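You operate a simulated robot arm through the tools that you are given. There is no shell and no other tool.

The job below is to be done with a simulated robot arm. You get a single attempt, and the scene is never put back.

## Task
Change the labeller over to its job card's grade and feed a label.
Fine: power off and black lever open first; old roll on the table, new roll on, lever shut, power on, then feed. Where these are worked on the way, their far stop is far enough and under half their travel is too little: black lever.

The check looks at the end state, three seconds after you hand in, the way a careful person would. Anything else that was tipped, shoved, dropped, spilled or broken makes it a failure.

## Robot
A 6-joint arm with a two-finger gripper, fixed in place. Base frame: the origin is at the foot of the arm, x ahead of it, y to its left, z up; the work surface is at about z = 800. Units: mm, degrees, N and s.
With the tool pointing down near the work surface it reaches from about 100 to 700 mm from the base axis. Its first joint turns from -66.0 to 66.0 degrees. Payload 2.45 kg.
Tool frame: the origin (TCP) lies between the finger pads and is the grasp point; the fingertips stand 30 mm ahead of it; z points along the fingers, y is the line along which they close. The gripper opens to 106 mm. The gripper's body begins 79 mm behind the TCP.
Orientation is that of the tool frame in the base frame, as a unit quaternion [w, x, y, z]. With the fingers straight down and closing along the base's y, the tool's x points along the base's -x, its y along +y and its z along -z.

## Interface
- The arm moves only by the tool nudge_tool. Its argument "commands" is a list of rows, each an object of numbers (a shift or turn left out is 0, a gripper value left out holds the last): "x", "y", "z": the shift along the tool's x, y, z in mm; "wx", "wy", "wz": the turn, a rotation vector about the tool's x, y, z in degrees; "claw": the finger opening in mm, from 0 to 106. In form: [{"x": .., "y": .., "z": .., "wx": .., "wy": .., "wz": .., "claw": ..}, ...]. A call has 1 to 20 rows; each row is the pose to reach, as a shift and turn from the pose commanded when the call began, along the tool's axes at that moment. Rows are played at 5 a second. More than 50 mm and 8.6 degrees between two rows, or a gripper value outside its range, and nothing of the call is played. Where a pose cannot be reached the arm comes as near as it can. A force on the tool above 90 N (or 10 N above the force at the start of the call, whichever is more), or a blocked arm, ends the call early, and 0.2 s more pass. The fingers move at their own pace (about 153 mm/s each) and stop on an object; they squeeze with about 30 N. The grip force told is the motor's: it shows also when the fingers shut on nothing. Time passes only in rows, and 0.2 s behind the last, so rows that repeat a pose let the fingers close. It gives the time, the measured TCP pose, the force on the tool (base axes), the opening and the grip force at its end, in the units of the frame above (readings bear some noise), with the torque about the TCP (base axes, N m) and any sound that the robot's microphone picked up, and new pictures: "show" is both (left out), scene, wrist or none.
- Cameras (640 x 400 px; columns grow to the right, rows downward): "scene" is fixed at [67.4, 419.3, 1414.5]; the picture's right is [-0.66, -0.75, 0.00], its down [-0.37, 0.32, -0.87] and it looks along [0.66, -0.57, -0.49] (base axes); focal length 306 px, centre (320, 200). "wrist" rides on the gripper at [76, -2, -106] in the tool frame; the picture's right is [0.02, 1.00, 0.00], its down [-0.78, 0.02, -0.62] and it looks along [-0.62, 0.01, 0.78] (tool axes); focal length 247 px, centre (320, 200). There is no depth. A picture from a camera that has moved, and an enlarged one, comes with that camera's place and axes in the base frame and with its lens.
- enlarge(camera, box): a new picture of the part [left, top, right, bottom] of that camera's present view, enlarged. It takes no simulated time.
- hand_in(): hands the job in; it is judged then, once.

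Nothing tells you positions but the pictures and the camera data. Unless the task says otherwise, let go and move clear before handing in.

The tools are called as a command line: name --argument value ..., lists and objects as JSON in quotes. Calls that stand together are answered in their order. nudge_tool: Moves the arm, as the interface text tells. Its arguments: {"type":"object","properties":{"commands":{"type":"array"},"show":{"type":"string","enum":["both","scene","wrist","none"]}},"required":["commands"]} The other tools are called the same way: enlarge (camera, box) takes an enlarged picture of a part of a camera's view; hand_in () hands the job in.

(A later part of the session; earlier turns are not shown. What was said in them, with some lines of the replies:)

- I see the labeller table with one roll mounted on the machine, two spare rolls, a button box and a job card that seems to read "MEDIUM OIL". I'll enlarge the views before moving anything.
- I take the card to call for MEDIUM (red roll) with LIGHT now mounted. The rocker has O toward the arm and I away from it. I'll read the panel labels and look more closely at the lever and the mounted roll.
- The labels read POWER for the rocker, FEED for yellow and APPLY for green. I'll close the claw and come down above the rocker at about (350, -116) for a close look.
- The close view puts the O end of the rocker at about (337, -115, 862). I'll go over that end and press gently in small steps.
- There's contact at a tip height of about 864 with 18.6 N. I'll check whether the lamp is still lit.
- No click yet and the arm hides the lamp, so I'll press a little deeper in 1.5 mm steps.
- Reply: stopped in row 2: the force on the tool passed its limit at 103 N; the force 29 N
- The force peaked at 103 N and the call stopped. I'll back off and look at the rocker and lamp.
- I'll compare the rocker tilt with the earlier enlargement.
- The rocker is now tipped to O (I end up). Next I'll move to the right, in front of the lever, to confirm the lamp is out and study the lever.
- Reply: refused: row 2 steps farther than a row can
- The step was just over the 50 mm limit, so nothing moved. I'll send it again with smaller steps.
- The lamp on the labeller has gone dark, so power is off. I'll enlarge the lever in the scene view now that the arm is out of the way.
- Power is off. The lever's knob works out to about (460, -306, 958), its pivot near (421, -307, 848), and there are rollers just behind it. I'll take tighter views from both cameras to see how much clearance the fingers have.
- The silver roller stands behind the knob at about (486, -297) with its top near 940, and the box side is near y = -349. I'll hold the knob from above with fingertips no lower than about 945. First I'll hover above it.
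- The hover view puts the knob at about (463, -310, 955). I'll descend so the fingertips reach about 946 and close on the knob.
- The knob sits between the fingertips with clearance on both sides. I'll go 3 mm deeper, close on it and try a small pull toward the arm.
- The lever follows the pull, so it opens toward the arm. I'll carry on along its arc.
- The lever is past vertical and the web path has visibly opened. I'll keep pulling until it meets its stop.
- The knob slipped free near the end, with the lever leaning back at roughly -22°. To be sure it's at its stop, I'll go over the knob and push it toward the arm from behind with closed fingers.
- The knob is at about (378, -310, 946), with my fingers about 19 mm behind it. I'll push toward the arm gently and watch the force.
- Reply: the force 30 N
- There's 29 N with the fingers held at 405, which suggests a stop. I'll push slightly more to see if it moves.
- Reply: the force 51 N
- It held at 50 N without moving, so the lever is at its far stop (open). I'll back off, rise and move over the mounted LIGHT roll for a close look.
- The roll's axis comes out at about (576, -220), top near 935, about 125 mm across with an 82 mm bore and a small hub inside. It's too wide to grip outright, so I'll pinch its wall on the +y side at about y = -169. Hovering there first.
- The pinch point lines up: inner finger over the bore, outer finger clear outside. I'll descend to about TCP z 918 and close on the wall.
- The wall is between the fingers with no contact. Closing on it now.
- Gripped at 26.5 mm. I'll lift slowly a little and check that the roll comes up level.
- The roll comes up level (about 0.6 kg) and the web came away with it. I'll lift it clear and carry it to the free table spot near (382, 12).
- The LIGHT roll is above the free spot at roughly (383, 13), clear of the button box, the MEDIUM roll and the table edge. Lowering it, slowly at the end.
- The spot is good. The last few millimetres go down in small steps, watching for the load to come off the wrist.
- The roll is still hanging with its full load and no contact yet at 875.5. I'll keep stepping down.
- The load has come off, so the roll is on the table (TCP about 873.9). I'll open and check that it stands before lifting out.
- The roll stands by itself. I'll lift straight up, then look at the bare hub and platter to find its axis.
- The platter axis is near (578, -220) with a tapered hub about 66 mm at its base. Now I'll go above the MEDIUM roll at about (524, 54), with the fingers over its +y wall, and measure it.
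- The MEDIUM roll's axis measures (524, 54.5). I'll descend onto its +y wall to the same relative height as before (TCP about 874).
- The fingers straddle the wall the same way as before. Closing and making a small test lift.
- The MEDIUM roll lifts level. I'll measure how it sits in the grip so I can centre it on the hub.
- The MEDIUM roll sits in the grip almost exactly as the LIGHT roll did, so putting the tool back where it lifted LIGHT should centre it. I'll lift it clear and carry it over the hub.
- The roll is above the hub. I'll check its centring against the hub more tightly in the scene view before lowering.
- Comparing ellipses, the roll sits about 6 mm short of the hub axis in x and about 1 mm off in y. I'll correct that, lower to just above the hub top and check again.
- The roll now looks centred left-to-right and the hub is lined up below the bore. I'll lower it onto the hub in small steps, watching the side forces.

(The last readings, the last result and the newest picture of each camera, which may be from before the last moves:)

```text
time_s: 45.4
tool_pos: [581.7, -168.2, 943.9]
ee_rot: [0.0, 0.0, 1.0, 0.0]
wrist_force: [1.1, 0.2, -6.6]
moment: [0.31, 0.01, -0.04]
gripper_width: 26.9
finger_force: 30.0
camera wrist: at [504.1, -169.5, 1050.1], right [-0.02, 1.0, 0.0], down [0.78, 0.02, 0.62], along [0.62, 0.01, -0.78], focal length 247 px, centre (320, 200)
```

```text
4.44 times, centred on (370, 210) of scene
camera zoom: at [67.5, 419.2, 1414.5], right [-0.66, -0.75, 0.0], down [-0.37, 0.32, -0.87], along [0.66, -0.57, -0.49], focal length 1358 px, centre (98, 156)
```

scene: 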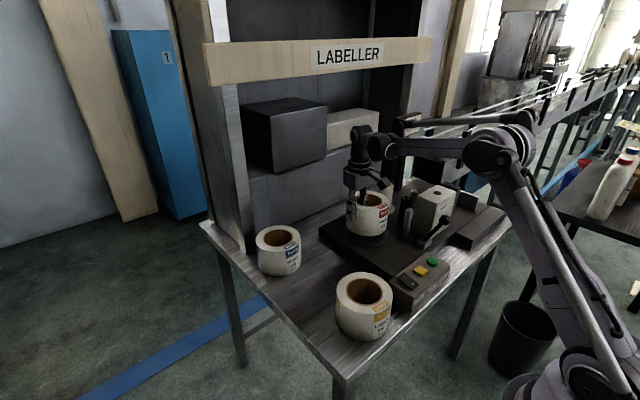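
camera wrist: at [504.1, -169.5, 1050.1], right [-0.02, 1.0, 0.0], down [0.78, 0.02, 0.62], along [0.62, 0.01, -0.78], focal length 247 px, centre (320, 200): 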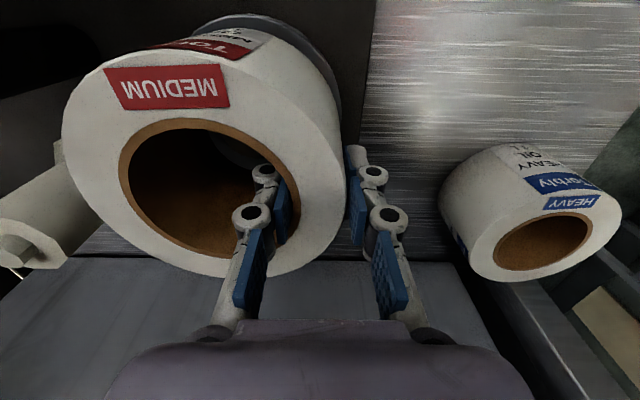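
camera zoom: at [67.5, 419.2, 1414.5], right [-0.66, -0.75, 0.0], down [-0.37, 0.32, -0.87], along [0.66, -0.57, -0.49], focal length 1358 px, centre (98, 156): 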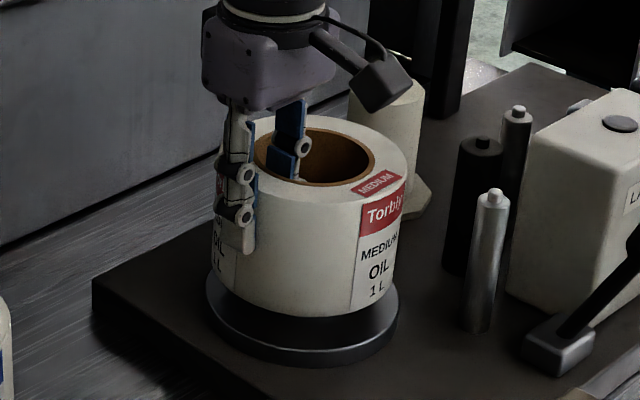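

The hub is going into the bore with no side force. Continuing down in smaller steps.

nudge_tool --commands '[{"z": 6, "claw": 0}, {"z": 12, "claw": 0}, {"z": 17, "claw": 0}, {"z": 19, "claw": 0}, {"z": 19, "claw": 0}]' --show "both"

enlarge --camera "scene" --box '[335, 165, 405, 255]'

```text
time_s: 46.5
tool_pos: [580.9, -168.5, 924.4]
ee_rot: [-0.001, 0.001, 1.0, 0.0]
wrist_force: [0.0, 0.6, -6.5]
moment: [0.3, 0.0, 0.01]
gripper_width: 27.4
finger_force: 30.2
camera wrist: at [504.1, -169.6, 1031.4], right [-0.02, 1.0, 0.0], down [0.78, 0.02, 0.62], along [0.62, 0.01, -0.78], focal length 247 px, centre (320, 200)
```

scene: 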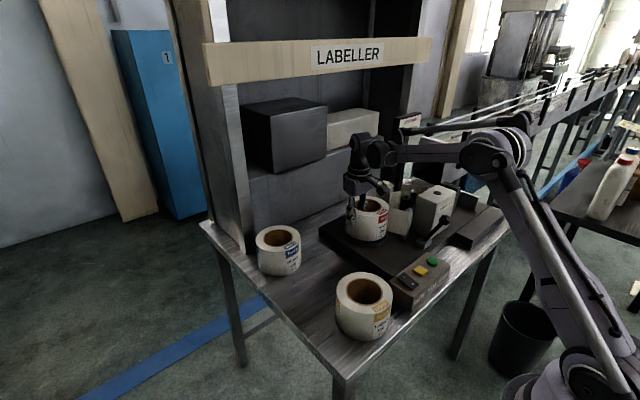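
wrist: 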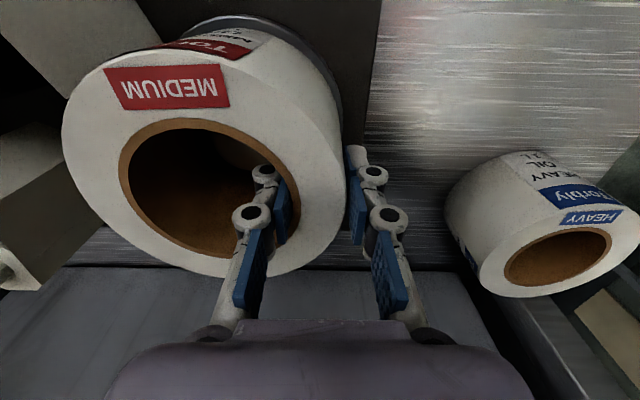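

```text
4.44 times, centred on (370, 210) of scene
camera zoom: at [67.5, 419.2, 1414.5], right [-0.66, -0.75, 0.0], down [-0.37, 0.32, -0.87], along [0.66, -0.57, -0.49], focal length 1358 px, centre (98, 156)
```

zoom: 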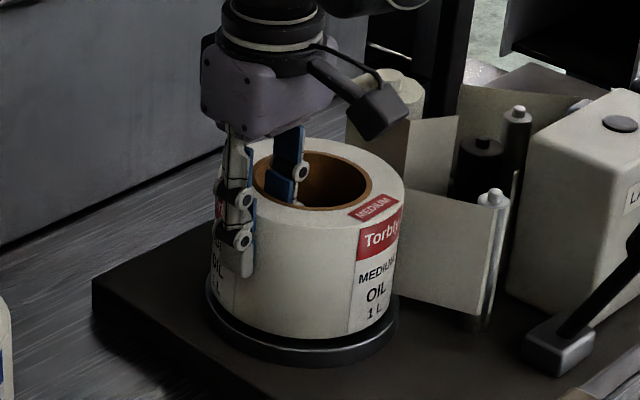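

The web reappeared, so the machine has recognised the new roll. I'll lower the last few millimetres until it rests on the platter.

nudge_tool --commands '[{"z": 2, "claw": 0}, {"z": 4, "claw": 0}, {"z": 5, "claw": 0}, {"z": 5, "claw": 0}]' --show "none"

```text
time_s: 47.5
tool_pos: [580.5, -167.1, 921.0]
ee_rot: [0.0, 0.0, 1.0, 0.0]
wrist_force: [-0.4, 2.6, 0.8]
moment: [-0.29, -0.13, 0.04]
gripper_width: 27.1
finger_force: 30.3
```

The load has come off at TCP about 921, so the roll is resting. I'll ease down another 1.5 mm to sit it flat, then open the fingers.

nudge_tool --commands '[{"z": 1, "claw": 0}, {"z": 1.5, "claw": 0}]' --show "none"

```text
time_s: 48.1
tool_pos: [581.4, -168.0, 920.0]
ee_rot: [0.0, 0.0, 1.0, 0.0]
wrist_force: [0.9, 3.1, 18.6]
moment: [0.09, -0.08, 0.0]
gripper_width: 27.3
finger_force: 30.0
```

It's seated firmly (18.6 N down, almost no tilting moment). Opening the fingers.

nudge_tool --commands '[{"z": -0.8, "claw": 27}, {"z": -0.8, "claw": 32}, {"z": -0.8, "claw": 40}, {"z": -0.8, "claw": 40}]' --show "both"

enlarge --camera "scene" --box '[335, 165, 405, 255]'

```text
time_s: 49.1
tool_pos: [580.2, -168.1, 918.5]
ee_rot: [0.0, 0.0, 1.0, 0.001]
wrist_force: [0.2, 1.0, -0.2]
moment: [0.0, 0.04, 0.02]
gripper_width: 39.9
finger_force: 0.2
camera wrist: at [504.1, -169.5, 1025.9], right [-0.02, 1.0, 0.0], down [0.78, 0.02, 0.62], along [0.62, 0.01, -0.78], focal length 247 px, centre (320, 200)
```

scene: 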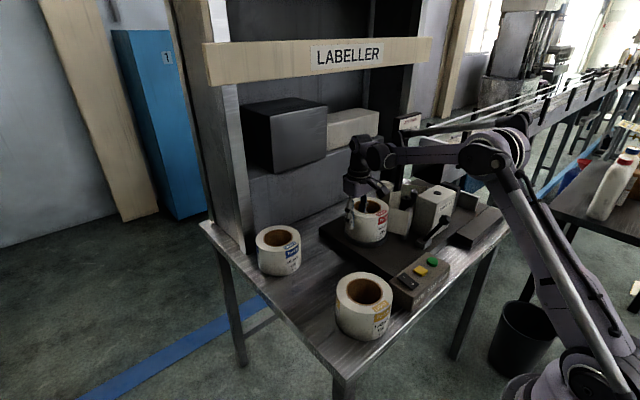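
wrist: 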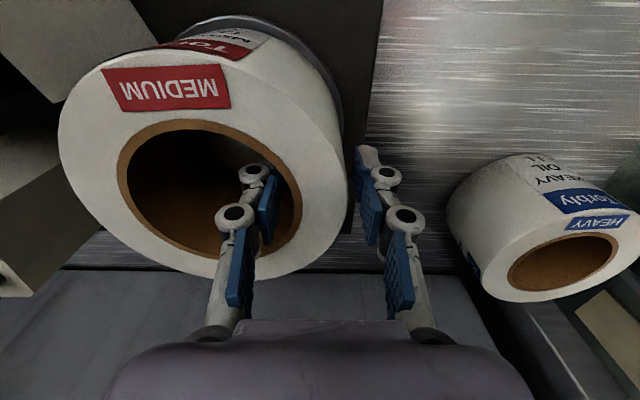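

```text
4.44 times, centred on (370, 210) of scene
camera zoom: at [67.4, 419.3, 1414.5], right [-0.66, -0.75, 0.0], down [-0.37, 0.32, -0.87], along [0.66, -0.57, -0.49], focal length 1358 px, centre (98, 156)
```

zoom: 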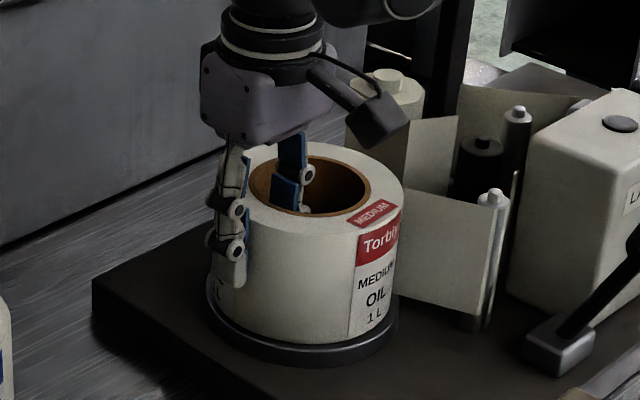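

The MEDIUM roll sits flat and concentric on the platter. I'll lift straight out, then go round to the arm side of the lever knob with the claw closed.

nudge_tool --commands '[{"z": -30, "claw": 40}, {"z": -65, "claw": 40}, {"z": -100, "claw": 40}, {"z": -115, "claw": 20}, {"x": 30, "y": -18, "z": -115, "claw": 0}, {"x": 62, "y": -36, "z": -115, "claw": 0}, {"x": 96, "y": -56, "z": -115, "claw": 0}, {"x": 130, "y": -76, "z": -115, "claw": 0}, {"x": 165, "y": -96, "z": -115, "claw": 0}, {"x": 200, "y": -117, "z": -115, "claw": 0}, {"x": 230, "y": -135, "z": -115, "claw": 0}, {"x": 245, "y": -142, "z": -115, "claw": 0}, {"x": 245, "y": -142, "z": -115, "claw": 0}]' --show "both"

enlarge --camera "scene" --box '[330, 165, 480, 285]'

```text
time_s: 52.0
tool_pos: [334.2, -310.1, 1034.8]
ee_rot: [-0.001, -0.001, 1.0, 0.0]
wrist_force: [0.1, -0.6, -0.2]
moment: [-0.03, 0.0, 0.01]
gripper_width: 0.0
finger_force: 29.0
camera wrist: at [257.9, -311.4, 1141.5], right [-0.02, 1.0, 0.0], down [0.78, 0.02, 0.62], along [0.62, 0.01, -0.78], focal length 247 px, centre (320, 200)
```

scene: 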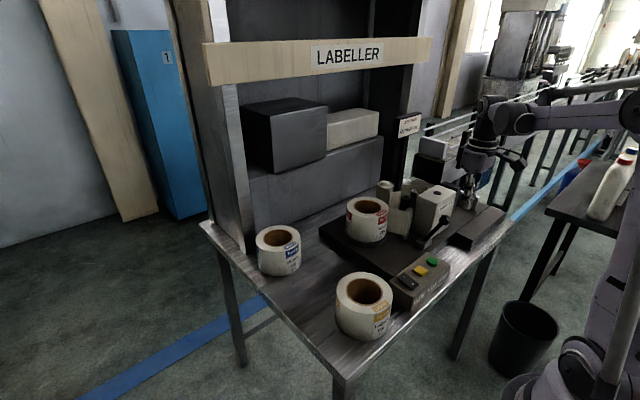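
wrist: 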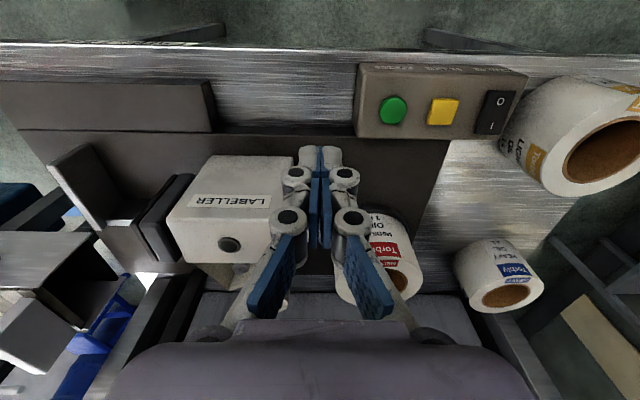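

```text
3.33 times, centred on (405, 225) of scene
camera zoom: at [67.4, 419.3, 1414.5], right [-0.66, -0.75, 0.0], down [-0.37, 0.32, -0.87], along [0.66, -0.57, -0.49], focal length 1018 px, centre (37, 117)
```

zoom: 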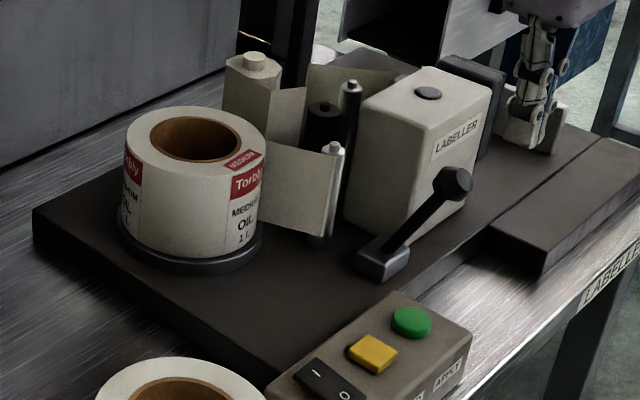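

The lever is still open and the roll is in place. I'll lower on the arm side of the knob and push it away toward its shut position.

nudge_tool --commands '[{"z": 30, "claw": 0}, {"z": 60, "claw": 0}, {"z": 72, "claw": 0}, {"x": -8, "z": 72, "claw": 0}, {"x": -14, "z": 72, "claw": 0}, {"x": -20, "z": 71, "claw": 0}, {"x": -27, "z": 69, "claw": 0}, {"x": -34, "z": 67, "claw": 0}, {"x": -41, "z": 66, "claw": 0}]' --show "scene"

enlarge --camera "scene" --box '[385, 170, 465, 250]'

```text
time_s: 54.0
tool_pos: [375.5, -310.3, 968.1]
ee_rot: [0.001, 0.0, 1.0, 0.0]
wrist_force: [-0.6, -0.2, 0.6]
moment: [-0.01, 0.02, -0.02]
gripper_width: 6.1
finger_force: 28.5
```

scene: 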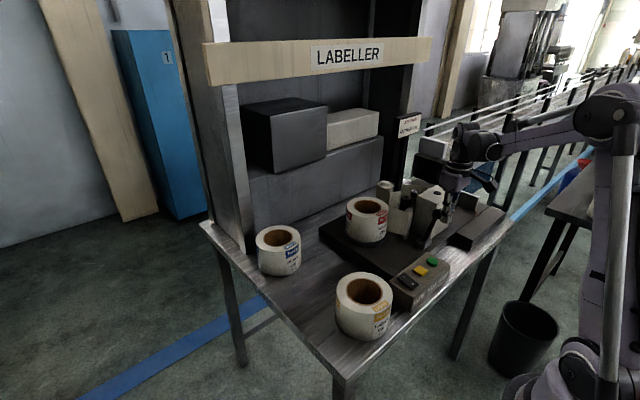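

```text
5.00 times, centred on (425, 210) of scene
camera zoom: at [67.4, 419.3, 1414.5], right [-0.66, -0.75, 0.0], down [-0.37, 0.32, -0.87], along [0.66, -0.57, -0.49], focal length 1528 px, centre (-205, 150)
```

zoom: 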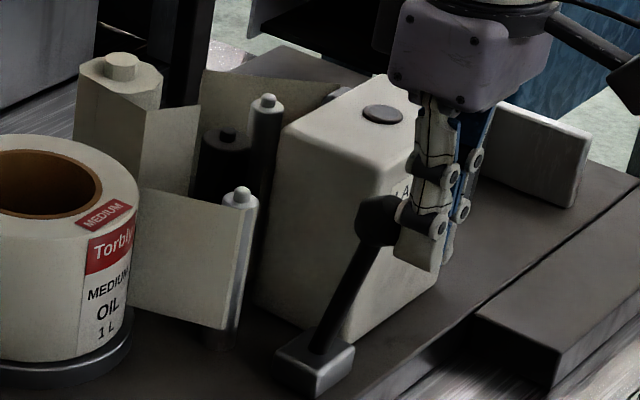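

The lever follows. Continuing the push through vertical.

nudge_tool --commands '[{"x": -7, "z": -1, "claw": 0}, {"x": -14, "z": -2, "claw": 0}, {"x": -21, "z": -2, "claw": 0}, {"x": -28, "z": -2, "claw": 0}, {"x": -35, "z": -1, "claw": 0}, {"x": -42, "z": 0, "claw": 0}, {"x": -49, "z": 1, "claw": 0}]' --show "scene"

enlarge --camera "scene" --box '[385, 170, 465, 250]'

```text
time_s: 55.5
tool_pos: [425.8, -311.7, 966.6]
ee_rot: [-0.001, -0.001, 1.0, 0.0]
wrist_force: [1.3, 0.5, -0.6]
moment: [0.01, -0.01, 0.02]
gripper_width: 0.0
finger_force: 28.5
```

scene: 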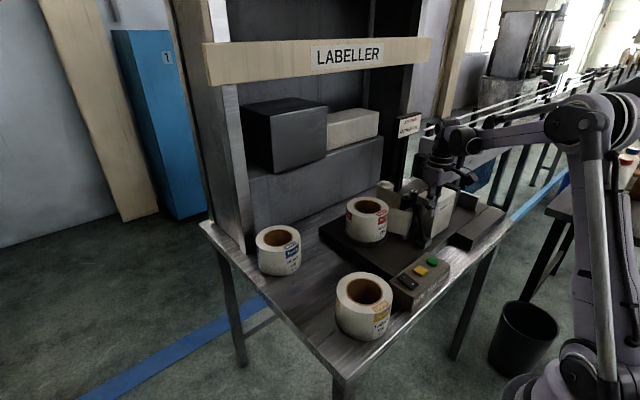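

```text
5.00 times, centred on (425, 210) of scene
camera zoom: at [67.4, 419.3, 1414.5], right [-0.66, -0.75, 0.0], down [-0.37, 0.32, -0.87], along [0.66, -0.57, -0.49], focal length 1528 px, centre (-205, 150)
```

zoom: 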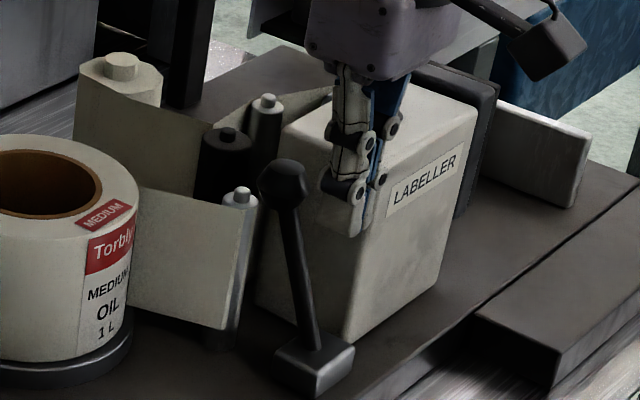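

The lever has swung over to the exact position it held at the start, and the web path has closed. I'll give it one gentle push to confirm it's on its stop.

nudge_tool --commands '[{"x": -6, "claw": 0}, {"x": -10, "claw": 0}, {"x": -13, "claw": 0}, {"x": -15, "claw": 0}]' --show "none"

```text
time_s: 56.5
tool_pos: [438.7, -309.6, 967.2]
ee_rot: [-0.001, 0.001, 1.0, 0.0]
wrist_force: [-4.5, 1.1, 0.0]
moment: [0.05, 0.05, 0.02]
gripper_width: 6.2
finger_force: 28.5
```

nudge_tool --commands '[{"x": -2, "claw": 0}, {"x": -4, "claw": 0}, {"x": -4, "claw": 0}]' --show "scene"

enlarge --camera "scene" --box '[385, 170, 465, 250]'

```text
time_s: 57.4
tool_pos: [441.8, -310.0, 967.6]
ee_rot: [-0.005, 0.001, 1.0, 0.001]
wrist_force: [-30.6, 2.7, -8.5]
moment: [-0.05, 0.65, 0.04]
gripper_width: 5.8
finger_force: 28.9
```

scene: 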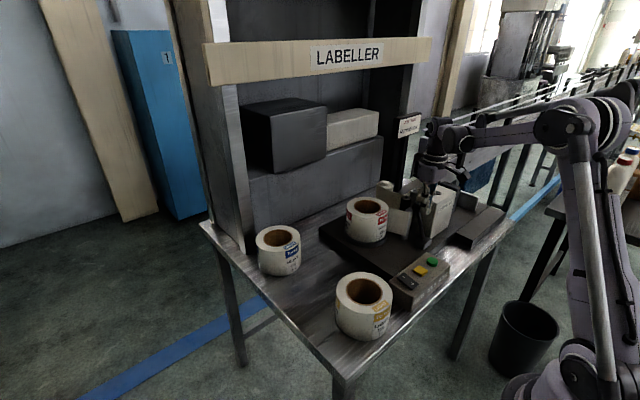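

```text
5.00 times, centred on (425, 210) of scene
camera zoom: at [66.7, 419.3, 1414.5], right [-0.66, -0.75, 0.0], down [-0.37, 0.32, -0.87], along [0.66, -0.57, -0.49], focal length 1528 px, centre (-205, 150)
```

zoom: 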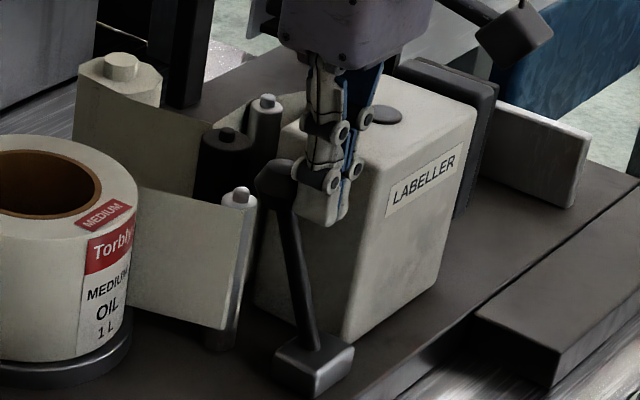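

The lever holds firm at 30 N, so it's shut. I'll back off, rise and go above the I end of the power rocker at about (368, -115).

nudge_tool --commands '[{"x": 18, "claw": 0}, {"x": 22, "z": -35, "claw": 0}, {"x": 22, "z": -70, "claw": 0}, {"x": 34, "y": 35, "z": -70, "claw": 0}, {"x": 46, "y": 75, "z": -70, "claw": 0}, {"x": 58, "y": 115, "z": -70, "claw": 0}, {"x": 70, "y": 155, "z": -70, "claw": 0}, {"x": 76.5, "y": 190, "z": -70, "claw": 0}, {"x": 76.5, "y": 195, "z": -50, "claw": 0}, {"x": 76.5, "y": 195, "z": -20, "claw": 0}, {"x": 76.5, "y": 195, "z": -20, "claw": 0}]' --show "both"

enlarge --camera "wrist" --box '[180, 40, 420, 190]'

enlarge --camera "scene" --box '[330, 165, 480, 315]'

```text
time_s: 59.8
tool_pos: [367.4, -114.7, 987.1]
ee_rot: [-0.001, 0.0, 1.0, 0.0]
wrist_force: [-0.6, 0.0, -0.4]
moment: [0.02, 0.0, -0.02]
gripper_width: 0.3
finger_force: 28.4
camera wrist: at [291.0, -115.6, 1093.4], right [-0.02, 1.0, 0.0], down [0.78, 0.02, 0.62], along [0.62, 0.01, -0.78], focal length 247 px, centre (320, 200)
```

scene: 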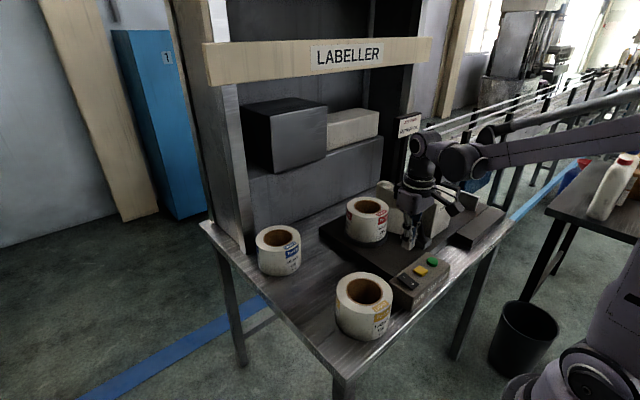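
wrist: 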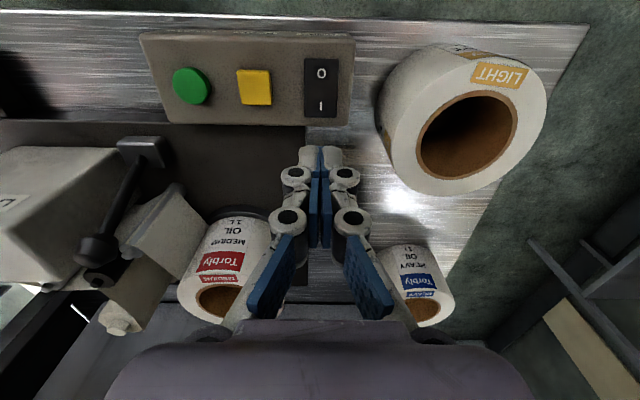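

```text
2.67 times, centred on (300, 115) of wrist
camera zoom: at [291.0, -115.6, 1093.4], right [-0.02, 1.0, 0.0], down [0.78, 0.02, 0.62], along [0.62, 0.01, -0.78], focal length 659 px, centre (373, 427)
```

zoom: 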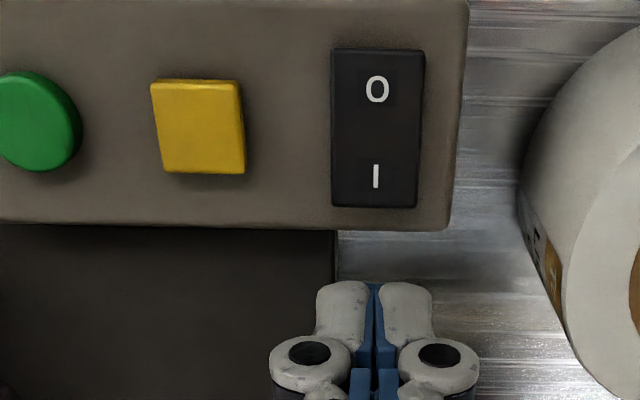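

```text
2.67 times, centred on (405, 240) of scene
camera zoom: at [67.4, 419.3, 1414.5], right [-0.66, -0.75, 0.0], down [-0.37, 0.32, -0.87], along [0.66, -0.57, -0.49], focal length 815 px, centre (93, 93)
```

zoom: 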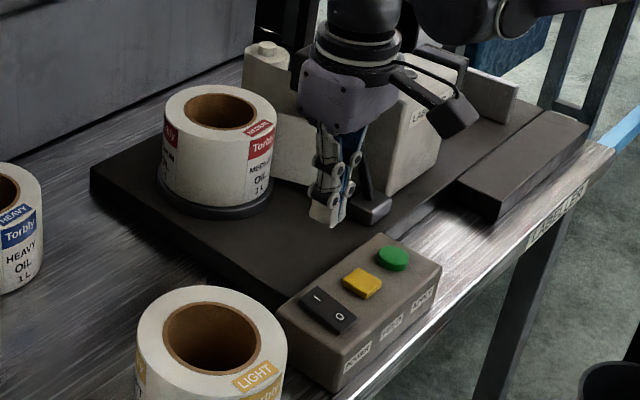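

Lined up with the I end (rocker spans x 327 to 375). Pressing down in small steps.

nudge_tool --commands '[{"x": 1, "z": 40, "claw": 0}, {"x": 1, "z": 78, "claw": 0}, {"x": 1, "z": 86, "claw": 0}, {"x": 1, "z": 90, "claw": 0}, {"x": 1, "z": 92, "claw": 0}, {"x": 1, "z": 93.5, "claw": 0}]' --show "wrist"

```text
time_s: 61.1
tool_pos: [365.4, -115.0, 893.6]
ee_rot: [-0.001, 0.0, 1.0, 0.0]
wrist_force: [0.2, -0.5, 0.2]
moment: [0.02, 0.02, 0.02]
gripper_width: 0.1
finger_force: 28.5
camera wrist: at [290.3, -116.4, 1000.1], right [-0.02, 1.0, 0.0], down [0.78, 0.02, 0.62], along [0.62, 0.01, -0.78], focal length 247 px, centre (320, 200)
```

wrist: 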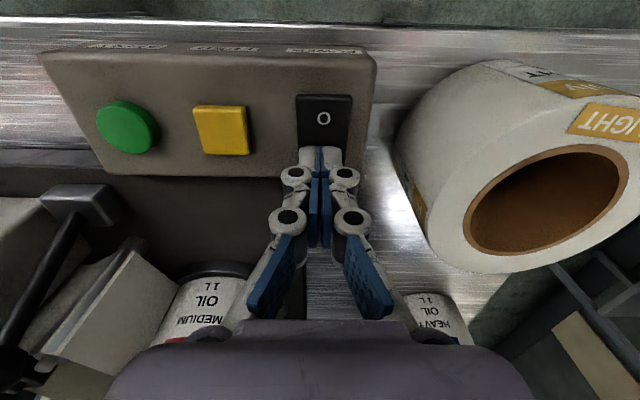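

No contact yet. I'll keep stepping down.

nudge_tool --commands '[{"z": 1, "claw": 0}, {"z": 2, "claw": 0}, {"z": 2, "claw": 0}]' --show "none"

```text
time_s: 62.0
tool_pos: [366.2, -115.1, 892.3]
ee_rot: [-0.001, 0.0, 1.0, 0.0]
wrist_force: [-0.5, -1.4, 52.2]
moment: [-0.07, 0.59, -0.01]
gripper_width: 5.9
finger_force: 29.0
```

That's 52 N at 892.3. I'll back off and check the rocker and the lamp.

nudge_tool --commands '[{"z": -15, "claw": 0}, {"z": -50, "claw": 0}, {"z": -90, "claw": 0}, {"z": -130, "claw": 0}, {"z": -130, "claw": 0}]' --show "both"

enlarge --camera "scene" --box '[380, 240, 460, 312]'

enlarge --camera "scene" --box '[360, 165, 480, 275]'

enlarge --camera "wrist" --box '[0, 40, 400, 300]'

```text
time_s: 63.1
tool_pos: [366.6, -115.9, 1022.5]
ee_rot: [-0.001, 0.0, 1.0, 0.0]
wrist_force: [0.3, 0.9, -0.3]
moment: [0.02, 0.03, -0.02]
gripper_width: 0.0
finger_force: 28.5
camera wrist: at [290.5, -117.3, 1128.0], right [-0.02, 1.0, 0.0], down [0.78, 0.02, 0.62], along [0.62, 0.01, -0.78], focal length 247 px, centre (320, 200)
```

scene: 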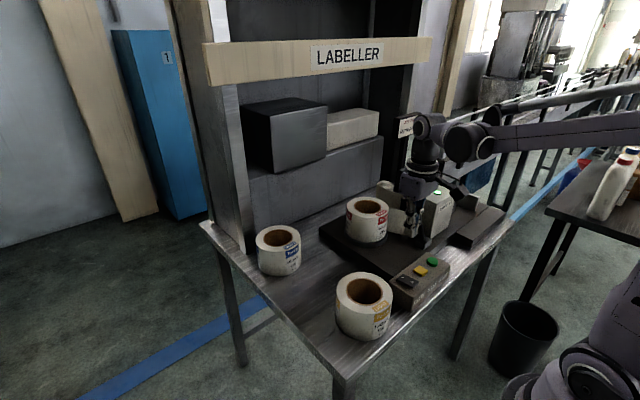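
wrist: 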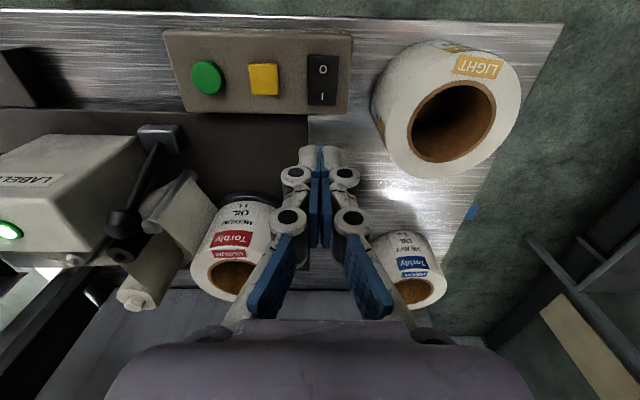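

```text
5.56 times, centred on (420, 276) of scene
camera zoom: at [67.4, 419.3, 1414.5], right [-0.66, -0.75, 0.0], down [-0.37, 0.32, -0.87], along [0.66, -0.57, -0.49], focal length 1697 px, centre (-236, -222)
```

zoom: 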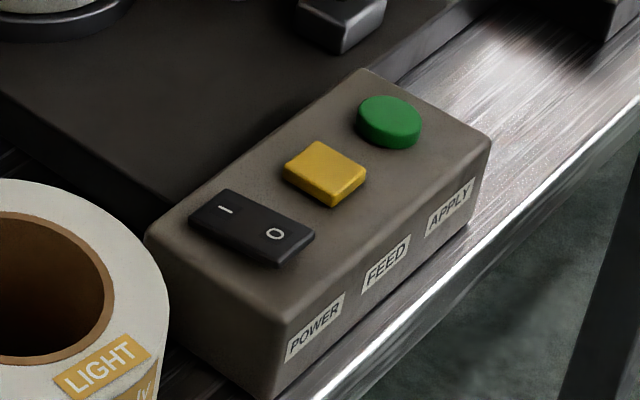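

```text
3.64 times, centred on (420, 220) of scene
camera zoom: at [67.4, 419.3, 1414.5], right [-0.66, -0.75, 0.0], down [-0.37, 0.32, -0.87], along [0.66, -0.57, -0.49], focal length 1111 px, centre (-44, 127)
```

zoom: 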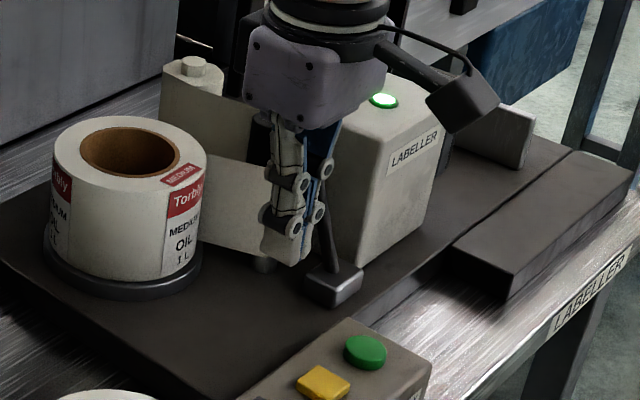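

```text
1.54 times, centred on (200, 170) of wrist
camera zoom: at [290.5, -117.3, 1128.0], right [-0.02, 1.0, 0.0], down [0.78, 0.02, 0.62], along [0.62, 0.01, -0.78], focal length 380 px, centre (505, 246)
```

zoom: 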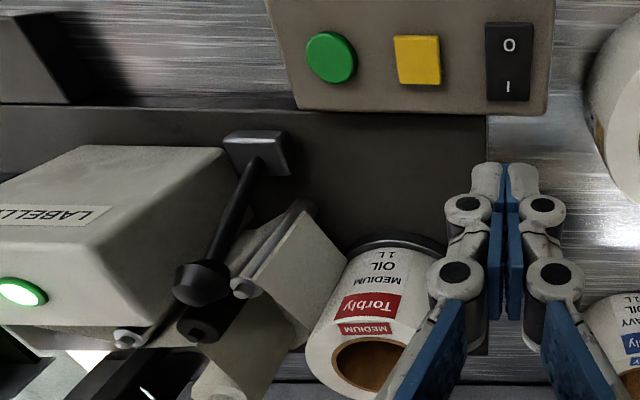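

Power is on and the lamp is lit. The FEED button (yellow) comes out at (350, -174), so I'll go over it and approach from above.

nudge_tool --commands '[{"x": 8, "y": -30, "z": 0, "claw": 0}, {"x": 16, "y": -58, "z": 10, "claw": 0}, {"x": 16, "y": -58, "z": 55, "claw": 0}, {"x": 16, "y": -58, "z": 95, "claw": 0}, {"x": 16, "y": -58, "z": 112, "claw": 0}, {"x": 16, "y": -58, "z": 112, "claw": 0}]' --show "both"

enlarge --camera "wrist" --box '[220, 60, 420, 210]'

enlarge --camera "scene" --box '[360, 165, 480, 315]'

```text
time_s: 64.5
tool_pos: [350.7, -172.0, 908.5]
ee_rot: [-0.001, 0.0, 1.0, 0.0]
wrist_force: [-0.2, 0.2, -1.3]
moment: [-0.02, -0.01, 0.0]
gripper_width: 0.0
finger_force: 28.1
camera wrist: at [274.9, -174.1, 1016.1], right [-0.02, 1.0, 0.0], down [0.78, 0.02, 0.62], along [0.62, 0.01, -0.78], focal length 247 px, centre (320, 200)
```

scene: 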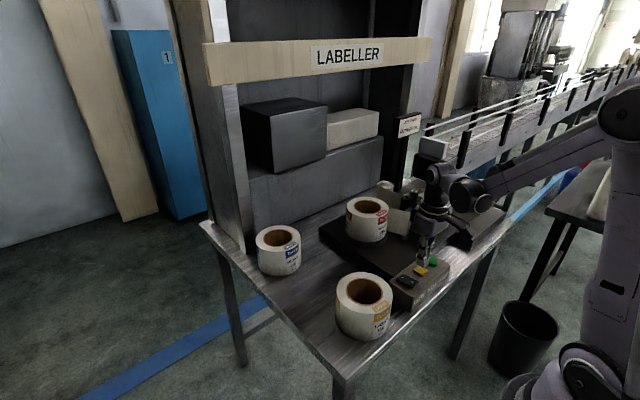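
wrist: 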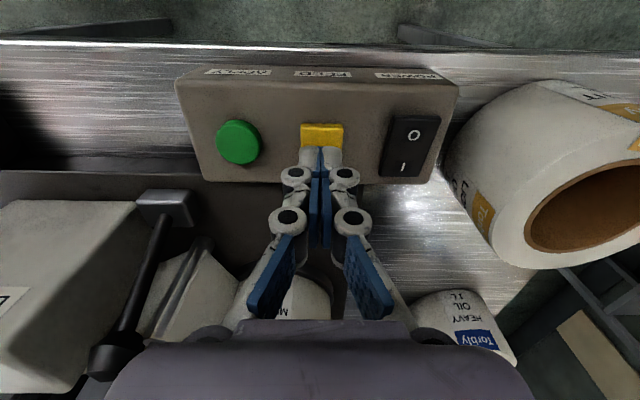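

```text
2.67 times, centred on (320, 135) of wrist
camera zoom: at [274.9, -174.1, 1016.1], right [-0.02, 1.0, 0.0], down [0.78, 0.02, 0.62], along [0.62, 0.01, -0.78], focal length 659 px, centre (320, 373)
```

zoom: 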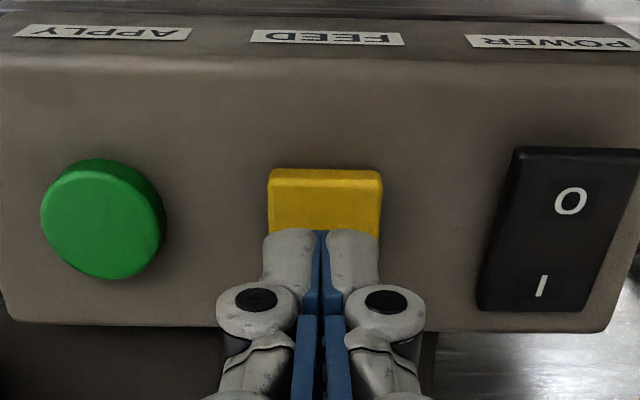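

```text
2.67 times, centred on (420, 240) of scene
camera zoom: at [67.4, 419.3, 1414.5], right [-0.66, -0.75, 0.0], down [-0.37, 0.32, -0.87], along [0.66, -0.57, -0.49], focal length 815 px, centre (53, 93)
```

zoom: 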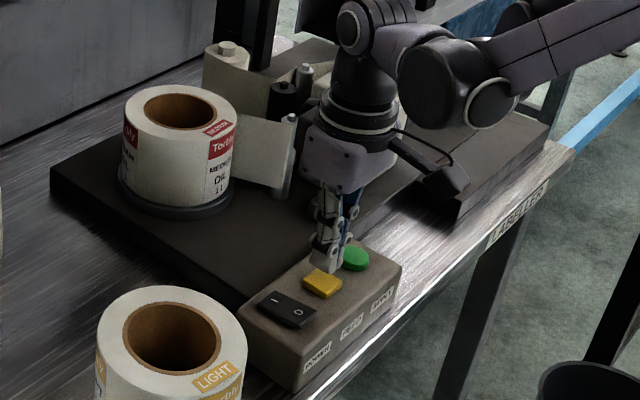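

The fingers are centred over the yellow button with nothing else under them. Pressing now in small steps, one press only.

nudge_tool --commands '[{"z": 6, "claw": 0}, {"z": 10, "claw": 0}, {"z": 12, "claw": 0}, {"z": 13, "claw": 0}]' --show "none"

```text
time_s: 65.5
tool_pos: [350.4, -173.5, 897.1]
ee_rot: [-0.001, -0.001, 1.0, 0.0]
wrist_force: [-0.7, 0.0, 0.1]
moment: [0.02, -0.03, 0.03]
gripper_width: 0.0
finger_force: 28.9
```

nudge_tool --commands '[{"z": 1, "claw": 0}, {"z": 2, "claw": 0}, {"z": 3, "claw": 0}, {"z": 4, "claw": 0}]' --show "none"

```text
time_s: 66.5
tool_pos: [350.1, -173.3, 892.8]
ee_rot: [0.0, 0.0, 1.0, 0.0]
wrist_force: [-0.7, -0.7, 0.1]
moment: [0.02, -0.01, -0.02]
gripper_width: 0.0
finger_force: 29.1
```

There's still no contact at a tip height of 863. Continuing down.

nudge_tool --commands '[{"z": 1, "claw": 0}, {"z": 2, "claw": 0}, {"z": 2, "claw": 0}]' --show "wrist"

enlarge --camera "wrist" --box '[220, 60, 420, 210]'

```text
time_s: 67.3
tool_pos: [351.5, -174.3, 891.2]
ee_rot: [0.0, 0.0, 1.0, -0.001]
wrist_force: [-0.8, -0.8, 0.6]
moment: [0.01, -0.01, -0.01]
gripper_width: 6.1
finger_force: 28.4
camera wrist: at [274.3, -174.3, 997.7], right [-0.02, 1.0, 0.0], down [0.78, 0.02, 0.62], along [0.62, 0.01, -0.78], focal length 247 px, centre (320, 200)
```

wrist: 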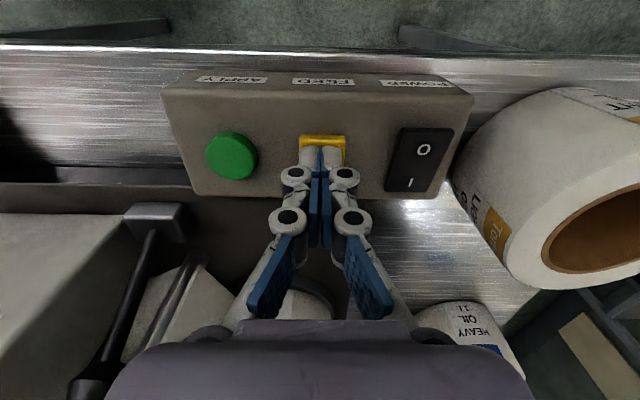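

```text
2.67 times, centred on (320, 135) of wrist
camera zoom: at [274.3, -174.3, 997.7], right [-0.02, 1.0, 0.0], down [0.78, 0.02, 0.62], along [0.62, 0.01, -0.78], focal length 659 px, centre (320, 373)
```

zoom: 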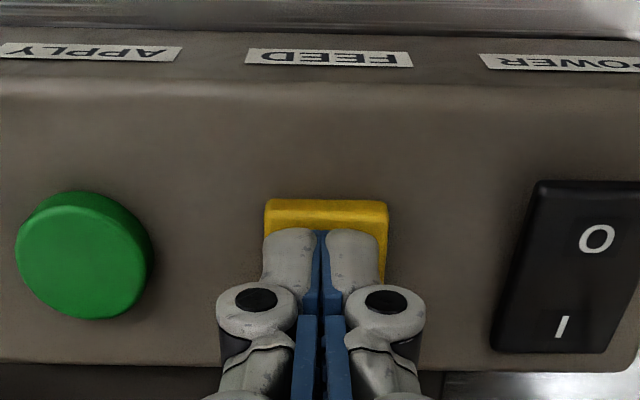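

Contact has just begun (the fingertips spread slightly). I'll press the button in.

nudge_tool --commands '[{"z": 1, "claw": 0}, {"z": 2, "claw": 0}, {"z": 3, "claw": 0}]' --show "none"

```text
time_s: 68.2
tool_pos: [350.9, -172.5, 888.7]
ee_rot: [0.0, 0.0, 1.0, 0.0]
wrist_force: [-1.8, -0.5, 6.9]
moment: [0.0, 0.01, -0.02]
gripper_width: 5.7
finger_force: 28.6
heard: click
```

A click was heard, so the FEED press registered. I'll lift straight off and look at the machine.

nudge_tool --commands '[{"z": 0, "claw": 0}, {"z": -15, "claw": 0}, {"z": -50, "claw": 0}, {"z": -90, "claw": 0}, {"z": -130, "claw": 0}, {"z": -160, "claw": 0}, {"x": 30, "z": -160, "claw": 0}, {"x": 60, "z": -160, "claw": 0}, {"x": 60, "z": -160, "claw": 0}]' --show "both"

enlarge --camera "scene" --box '[340, 165, 510, 315]'

enlarge --camera "wrist" --box '[0, 60, 320, 310]'

```text
time_s: 70.2
tool_pos: [290.6, -173.5, 1048.7]
ee_rot: [0.0, 0.0, 1.0, 0.0]
wrist_force: [-0.3, 0.6, -0.1]
moment: [0.0, 0.01, 0.02]
gripper_width: 0.0
finger_force: 28.4
camera wrist: at [215.3, -174.3, 1154.3], right [-0.02, 1.0, 0.0], down [0.78, 0.02, 0.62], along [0.62, 0.01, -0.78], focal length 247 px, centre (320, 200)
```

scene: 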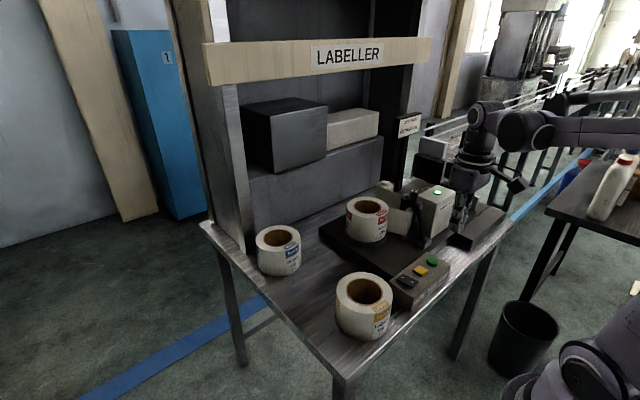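
wrist: 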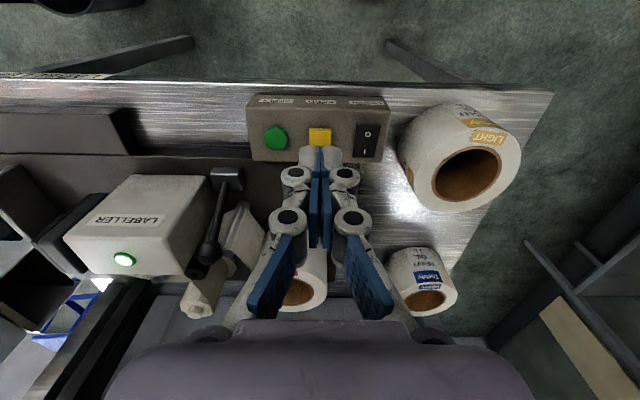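

```text
2.67 times, centred on (425, 240) of scene
camera zoom: at [67.4, 419.3, 1414.5], right [-0.66, -0.75, 0.0], down [-0.37, 0.32, -0.87], along [0.66, -0.57, -0.49], focal length 815 px, centre (40, 93)
```

zoom: 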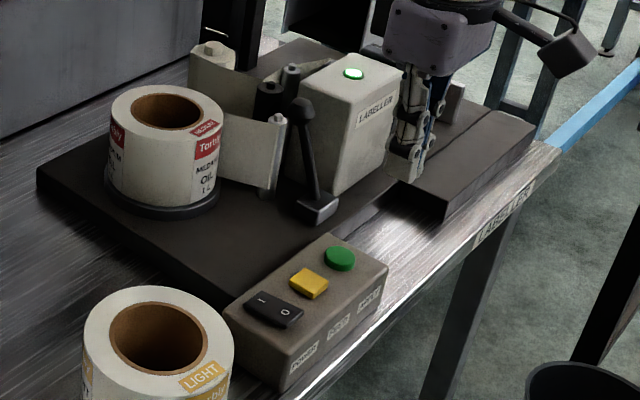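

```text
1.60 times, centred on (160, 185) of wrist
camera zoom: at [215.3, -174.3, 1154.3], right [-0.02, 1.0, 0.0], down [0.78, 0.02, 0.62], along [0.62, 0.01, -0.78], focal length 395 px, centre (576, 224)
```

zoom: 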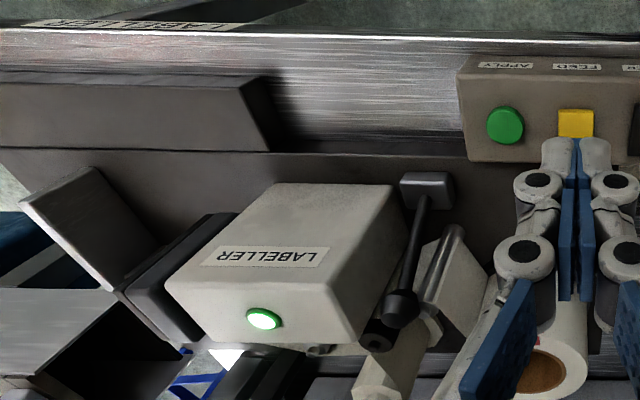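

I'll look at the label outlet side of the machine to see whether a label was fed.

nudge_tool --commands '[{"y": -40, "z": -20, "claw": 0}, {"y": -80, "z": -30, "claw": 0}, {"y": -120, "z": -30, "claw": 0}, {"y": -160, "z": -30, "claw": 0}, {"y": -200, "z": -30, "claw": 0}, {"y": -200, "z": -30, "claw": 0}]' --show "both"

enlarge --camera "wrist" --box '[80, 60, 480, 320]'

enlarge --camera "scene" --box '[370, 165, 510, 285]'

```text
time_s: 71.5
tool_pos: [289.4, -373.9, 1078.2]
ee_rot: [-0.001, 0.0, 1.0, 0.0]
wrist_force: [0.0, -0.1, -0.2]
moment: [-0.01, -0.04, 0.01]
gripper_width: 0.2
finger_force: 28.7
camera wrist: at [214.4, -375.9, 1184.7], right [-0.02, 1.0, 0.0], down [0.78, 0.02, 0.62], along [0.62, 0.01, -0.78], focal length 247 px, centre (320, 200)
```

scene: 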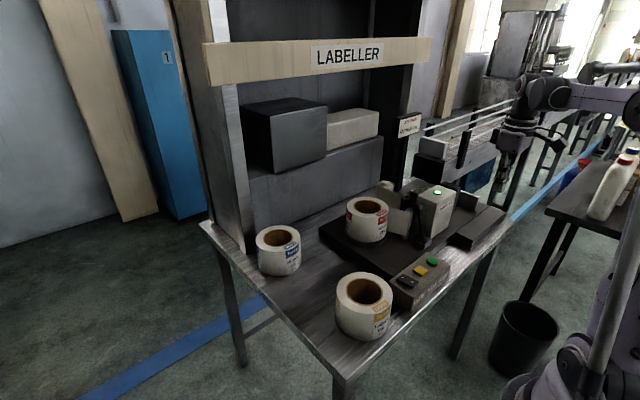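
wrist: 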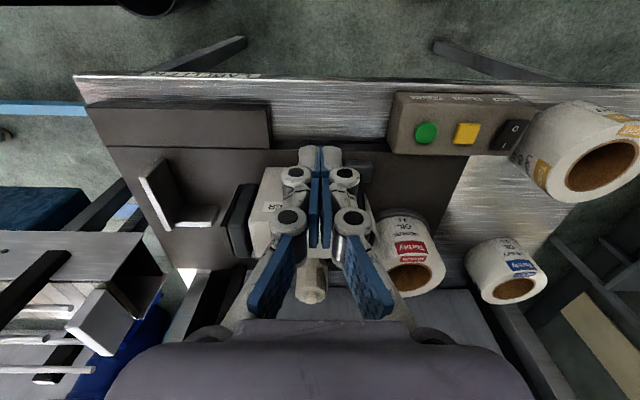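

```text
1.54 times, centred on (280, 190) of wrist
camera zoom: at [214.4, -375.9, 1184.7], right [-0.02, 1.0, 0.0], down [0.78, 0.02, 0.62], along [0.62, 0.01, -0.78], focal length 380 px, centre (382, 215)
```

zoom: 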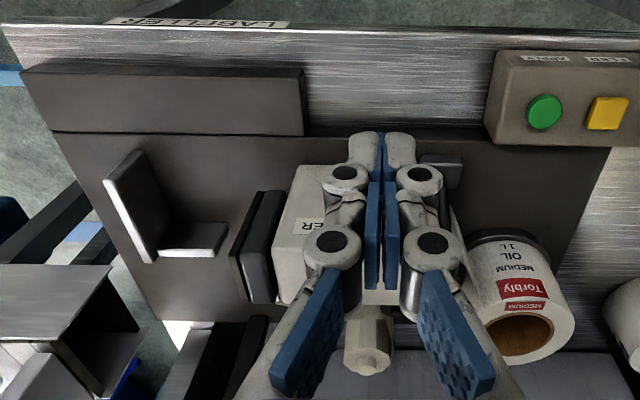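

```text
3.33 times, centred on (440, 225) of scene
camera zoom: at [67.4, 419.3, 1414.5], right [-0.66, -0.75, 0.0], down [-0.37, 0.32, -0.87], along [0.66, -0.57, -0.49], focal length 1018 px, centre (-80, 117)
```

zoom: 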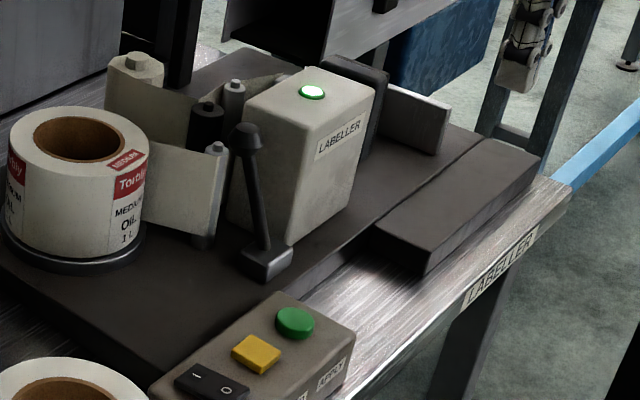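

The outlet pad faces away from both cameras. I'll swing the wrist round at a safe height so its camera looks back at the pad from the conveyor side.

nudge_tool --commands '[{"x": -10, "y": -10, "wz": -8.2, "claw": 0}, {"x": -20, "y": -20, "wz": -16.4, "claw": 0}, {"x": -30, "y": -30, "wz": -24.6, "claw": 0}, {"x": -40, "y": -40, "wz": -32.8, "claw": 0}, {"x": -50, "y": -50, "wz": -41, "claw": 0}, {"x": -60, "y": -60, "wz": -49.2, "claw": 0}, {"x": -70, "y": -70, "wz": -57.4, "claw": 0}, {"x": -80, "y": -80, "wz": -65.6, "claw": 0}, {"x": -90, "y": -90, "wz": -73.8, "claw": 0}, {"x": -100, "y": -100, "wz": -82, "claw": 0}, {"x": -110, "y": -106, "wz": -90, "claw": 0}, {"x": -110, "y": -106, "wz": -90, "claw": 0}]' --show "both"

```text
time_s: 74.2
tool_pos: [401.4, -479.6, 1076.7]
ee_rot: [0.001, 0.708, -0.706, -0.001]
wrist_force: [1.1, 0.2, -0.6]
moment: [-0.04, -0.01, 0.0]
gripper_width: 0.0
finger_force: 29.0
camera wrist: at [403.3, -555.6, 1184.1], right [-1.0, -0.02, 0.0], down [-0.02, 0.78, 0.62], along [-0.02, 0.62, -0.78], focal length 247 px, centre (320, 200)
```

scene: 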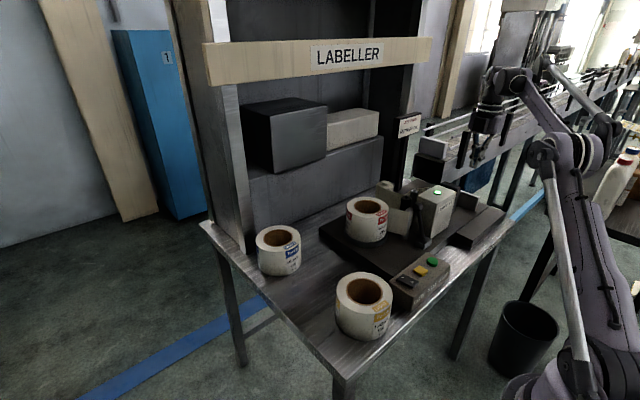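
wrist: 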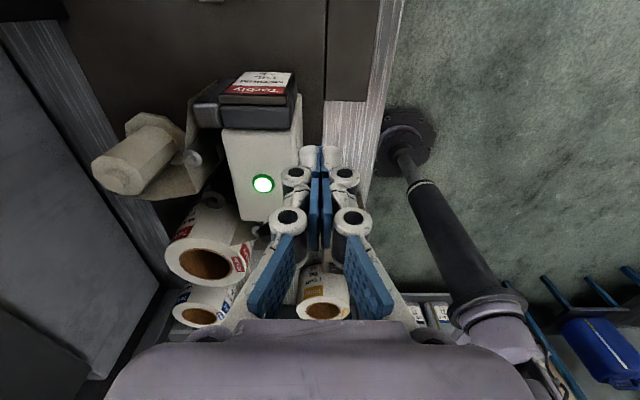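

enlarge --camera "wrist" --box '[150, 50, 350, 210]'

enlarge --camera "scene" --box '[240, 165, 480, 345]'

```text
2.50 times, centred on (250, 130) of wrist
camera zoom: at [403.3, -555.6, 1184.1], right [-1.0, -0.02, 0.0], down [-0.02, 0.78, 0.62], along [-0.02, 0.62, -0.78], focal length 617 px, centre (495, 375)
```

zoom: 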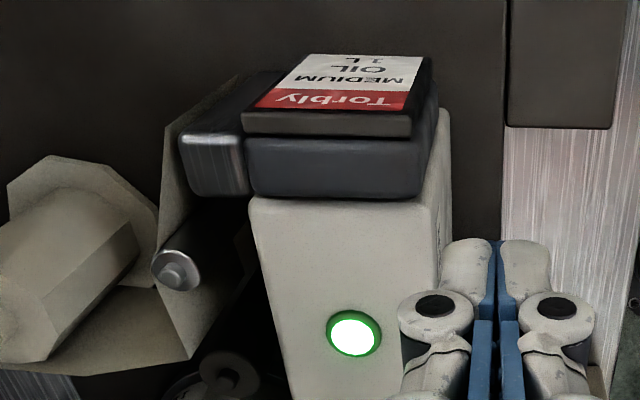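

```text
2.22 times, centred on (360, 255) of scene
camera zoom: at [67.4, 419.3, 1414.5], right [-0.66, -0.75, 0.0], down [-0.37, 0.32, -0.87], along [0.66, -0.57, -0.49], focal length 679 px, centre (231, 78)
```

zoom: 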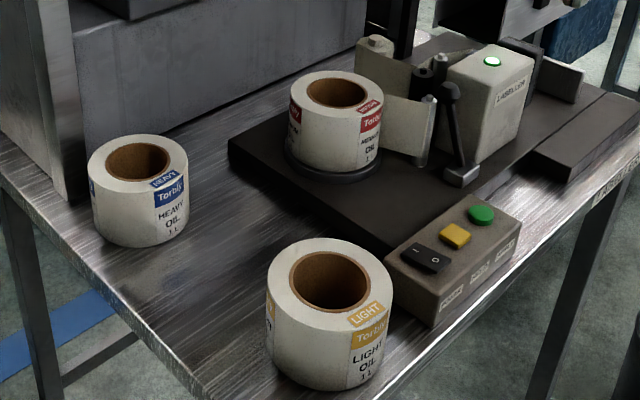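

A "Torbly MEDIUM OIL 1 L" label is now on the applicator pad. MEDIUM is on the platter, LIGHT stands on the table, HEAVY is untouched, the lever is shut and the lamp is lit. The arm is clear of everything, so I'm handing in.

hand_in

```text
The job is handed in.
```

The labeller is changed over to the job card's grade, MEDIUM OIL, and one label has been fed. The job is handed in, but I haven't seen the result of the check.

- **Order of work:** I followed your sequence, with power off and the black lever pulled to its far stop before touching the rolls. After the roll change I shut the lever, then switched power on, then fed.
- **Old roll:** The LIGHT roll stands upright on the table near the front edge, clear of the button box.
- **New roll:** The MEDIUM roll sits flat on the platter, and the web reappeared once it was on.
- **Lever and power:** The lever is back against its shut stop, and the green lamp is lit.
- **Label:** I pressed FEED once and heard a click. A "Torbly MEDIUM OIL 1 L" label was on the applicator pad when I looked from the outlet side.

The HEAVY roll was not touched and APPLY was not pressed. The arm ended clear of everything.

While switching the power off, one press on the rocker peaked at 103 N and stopped early. The rocker still worked normally when I switched the power back on.
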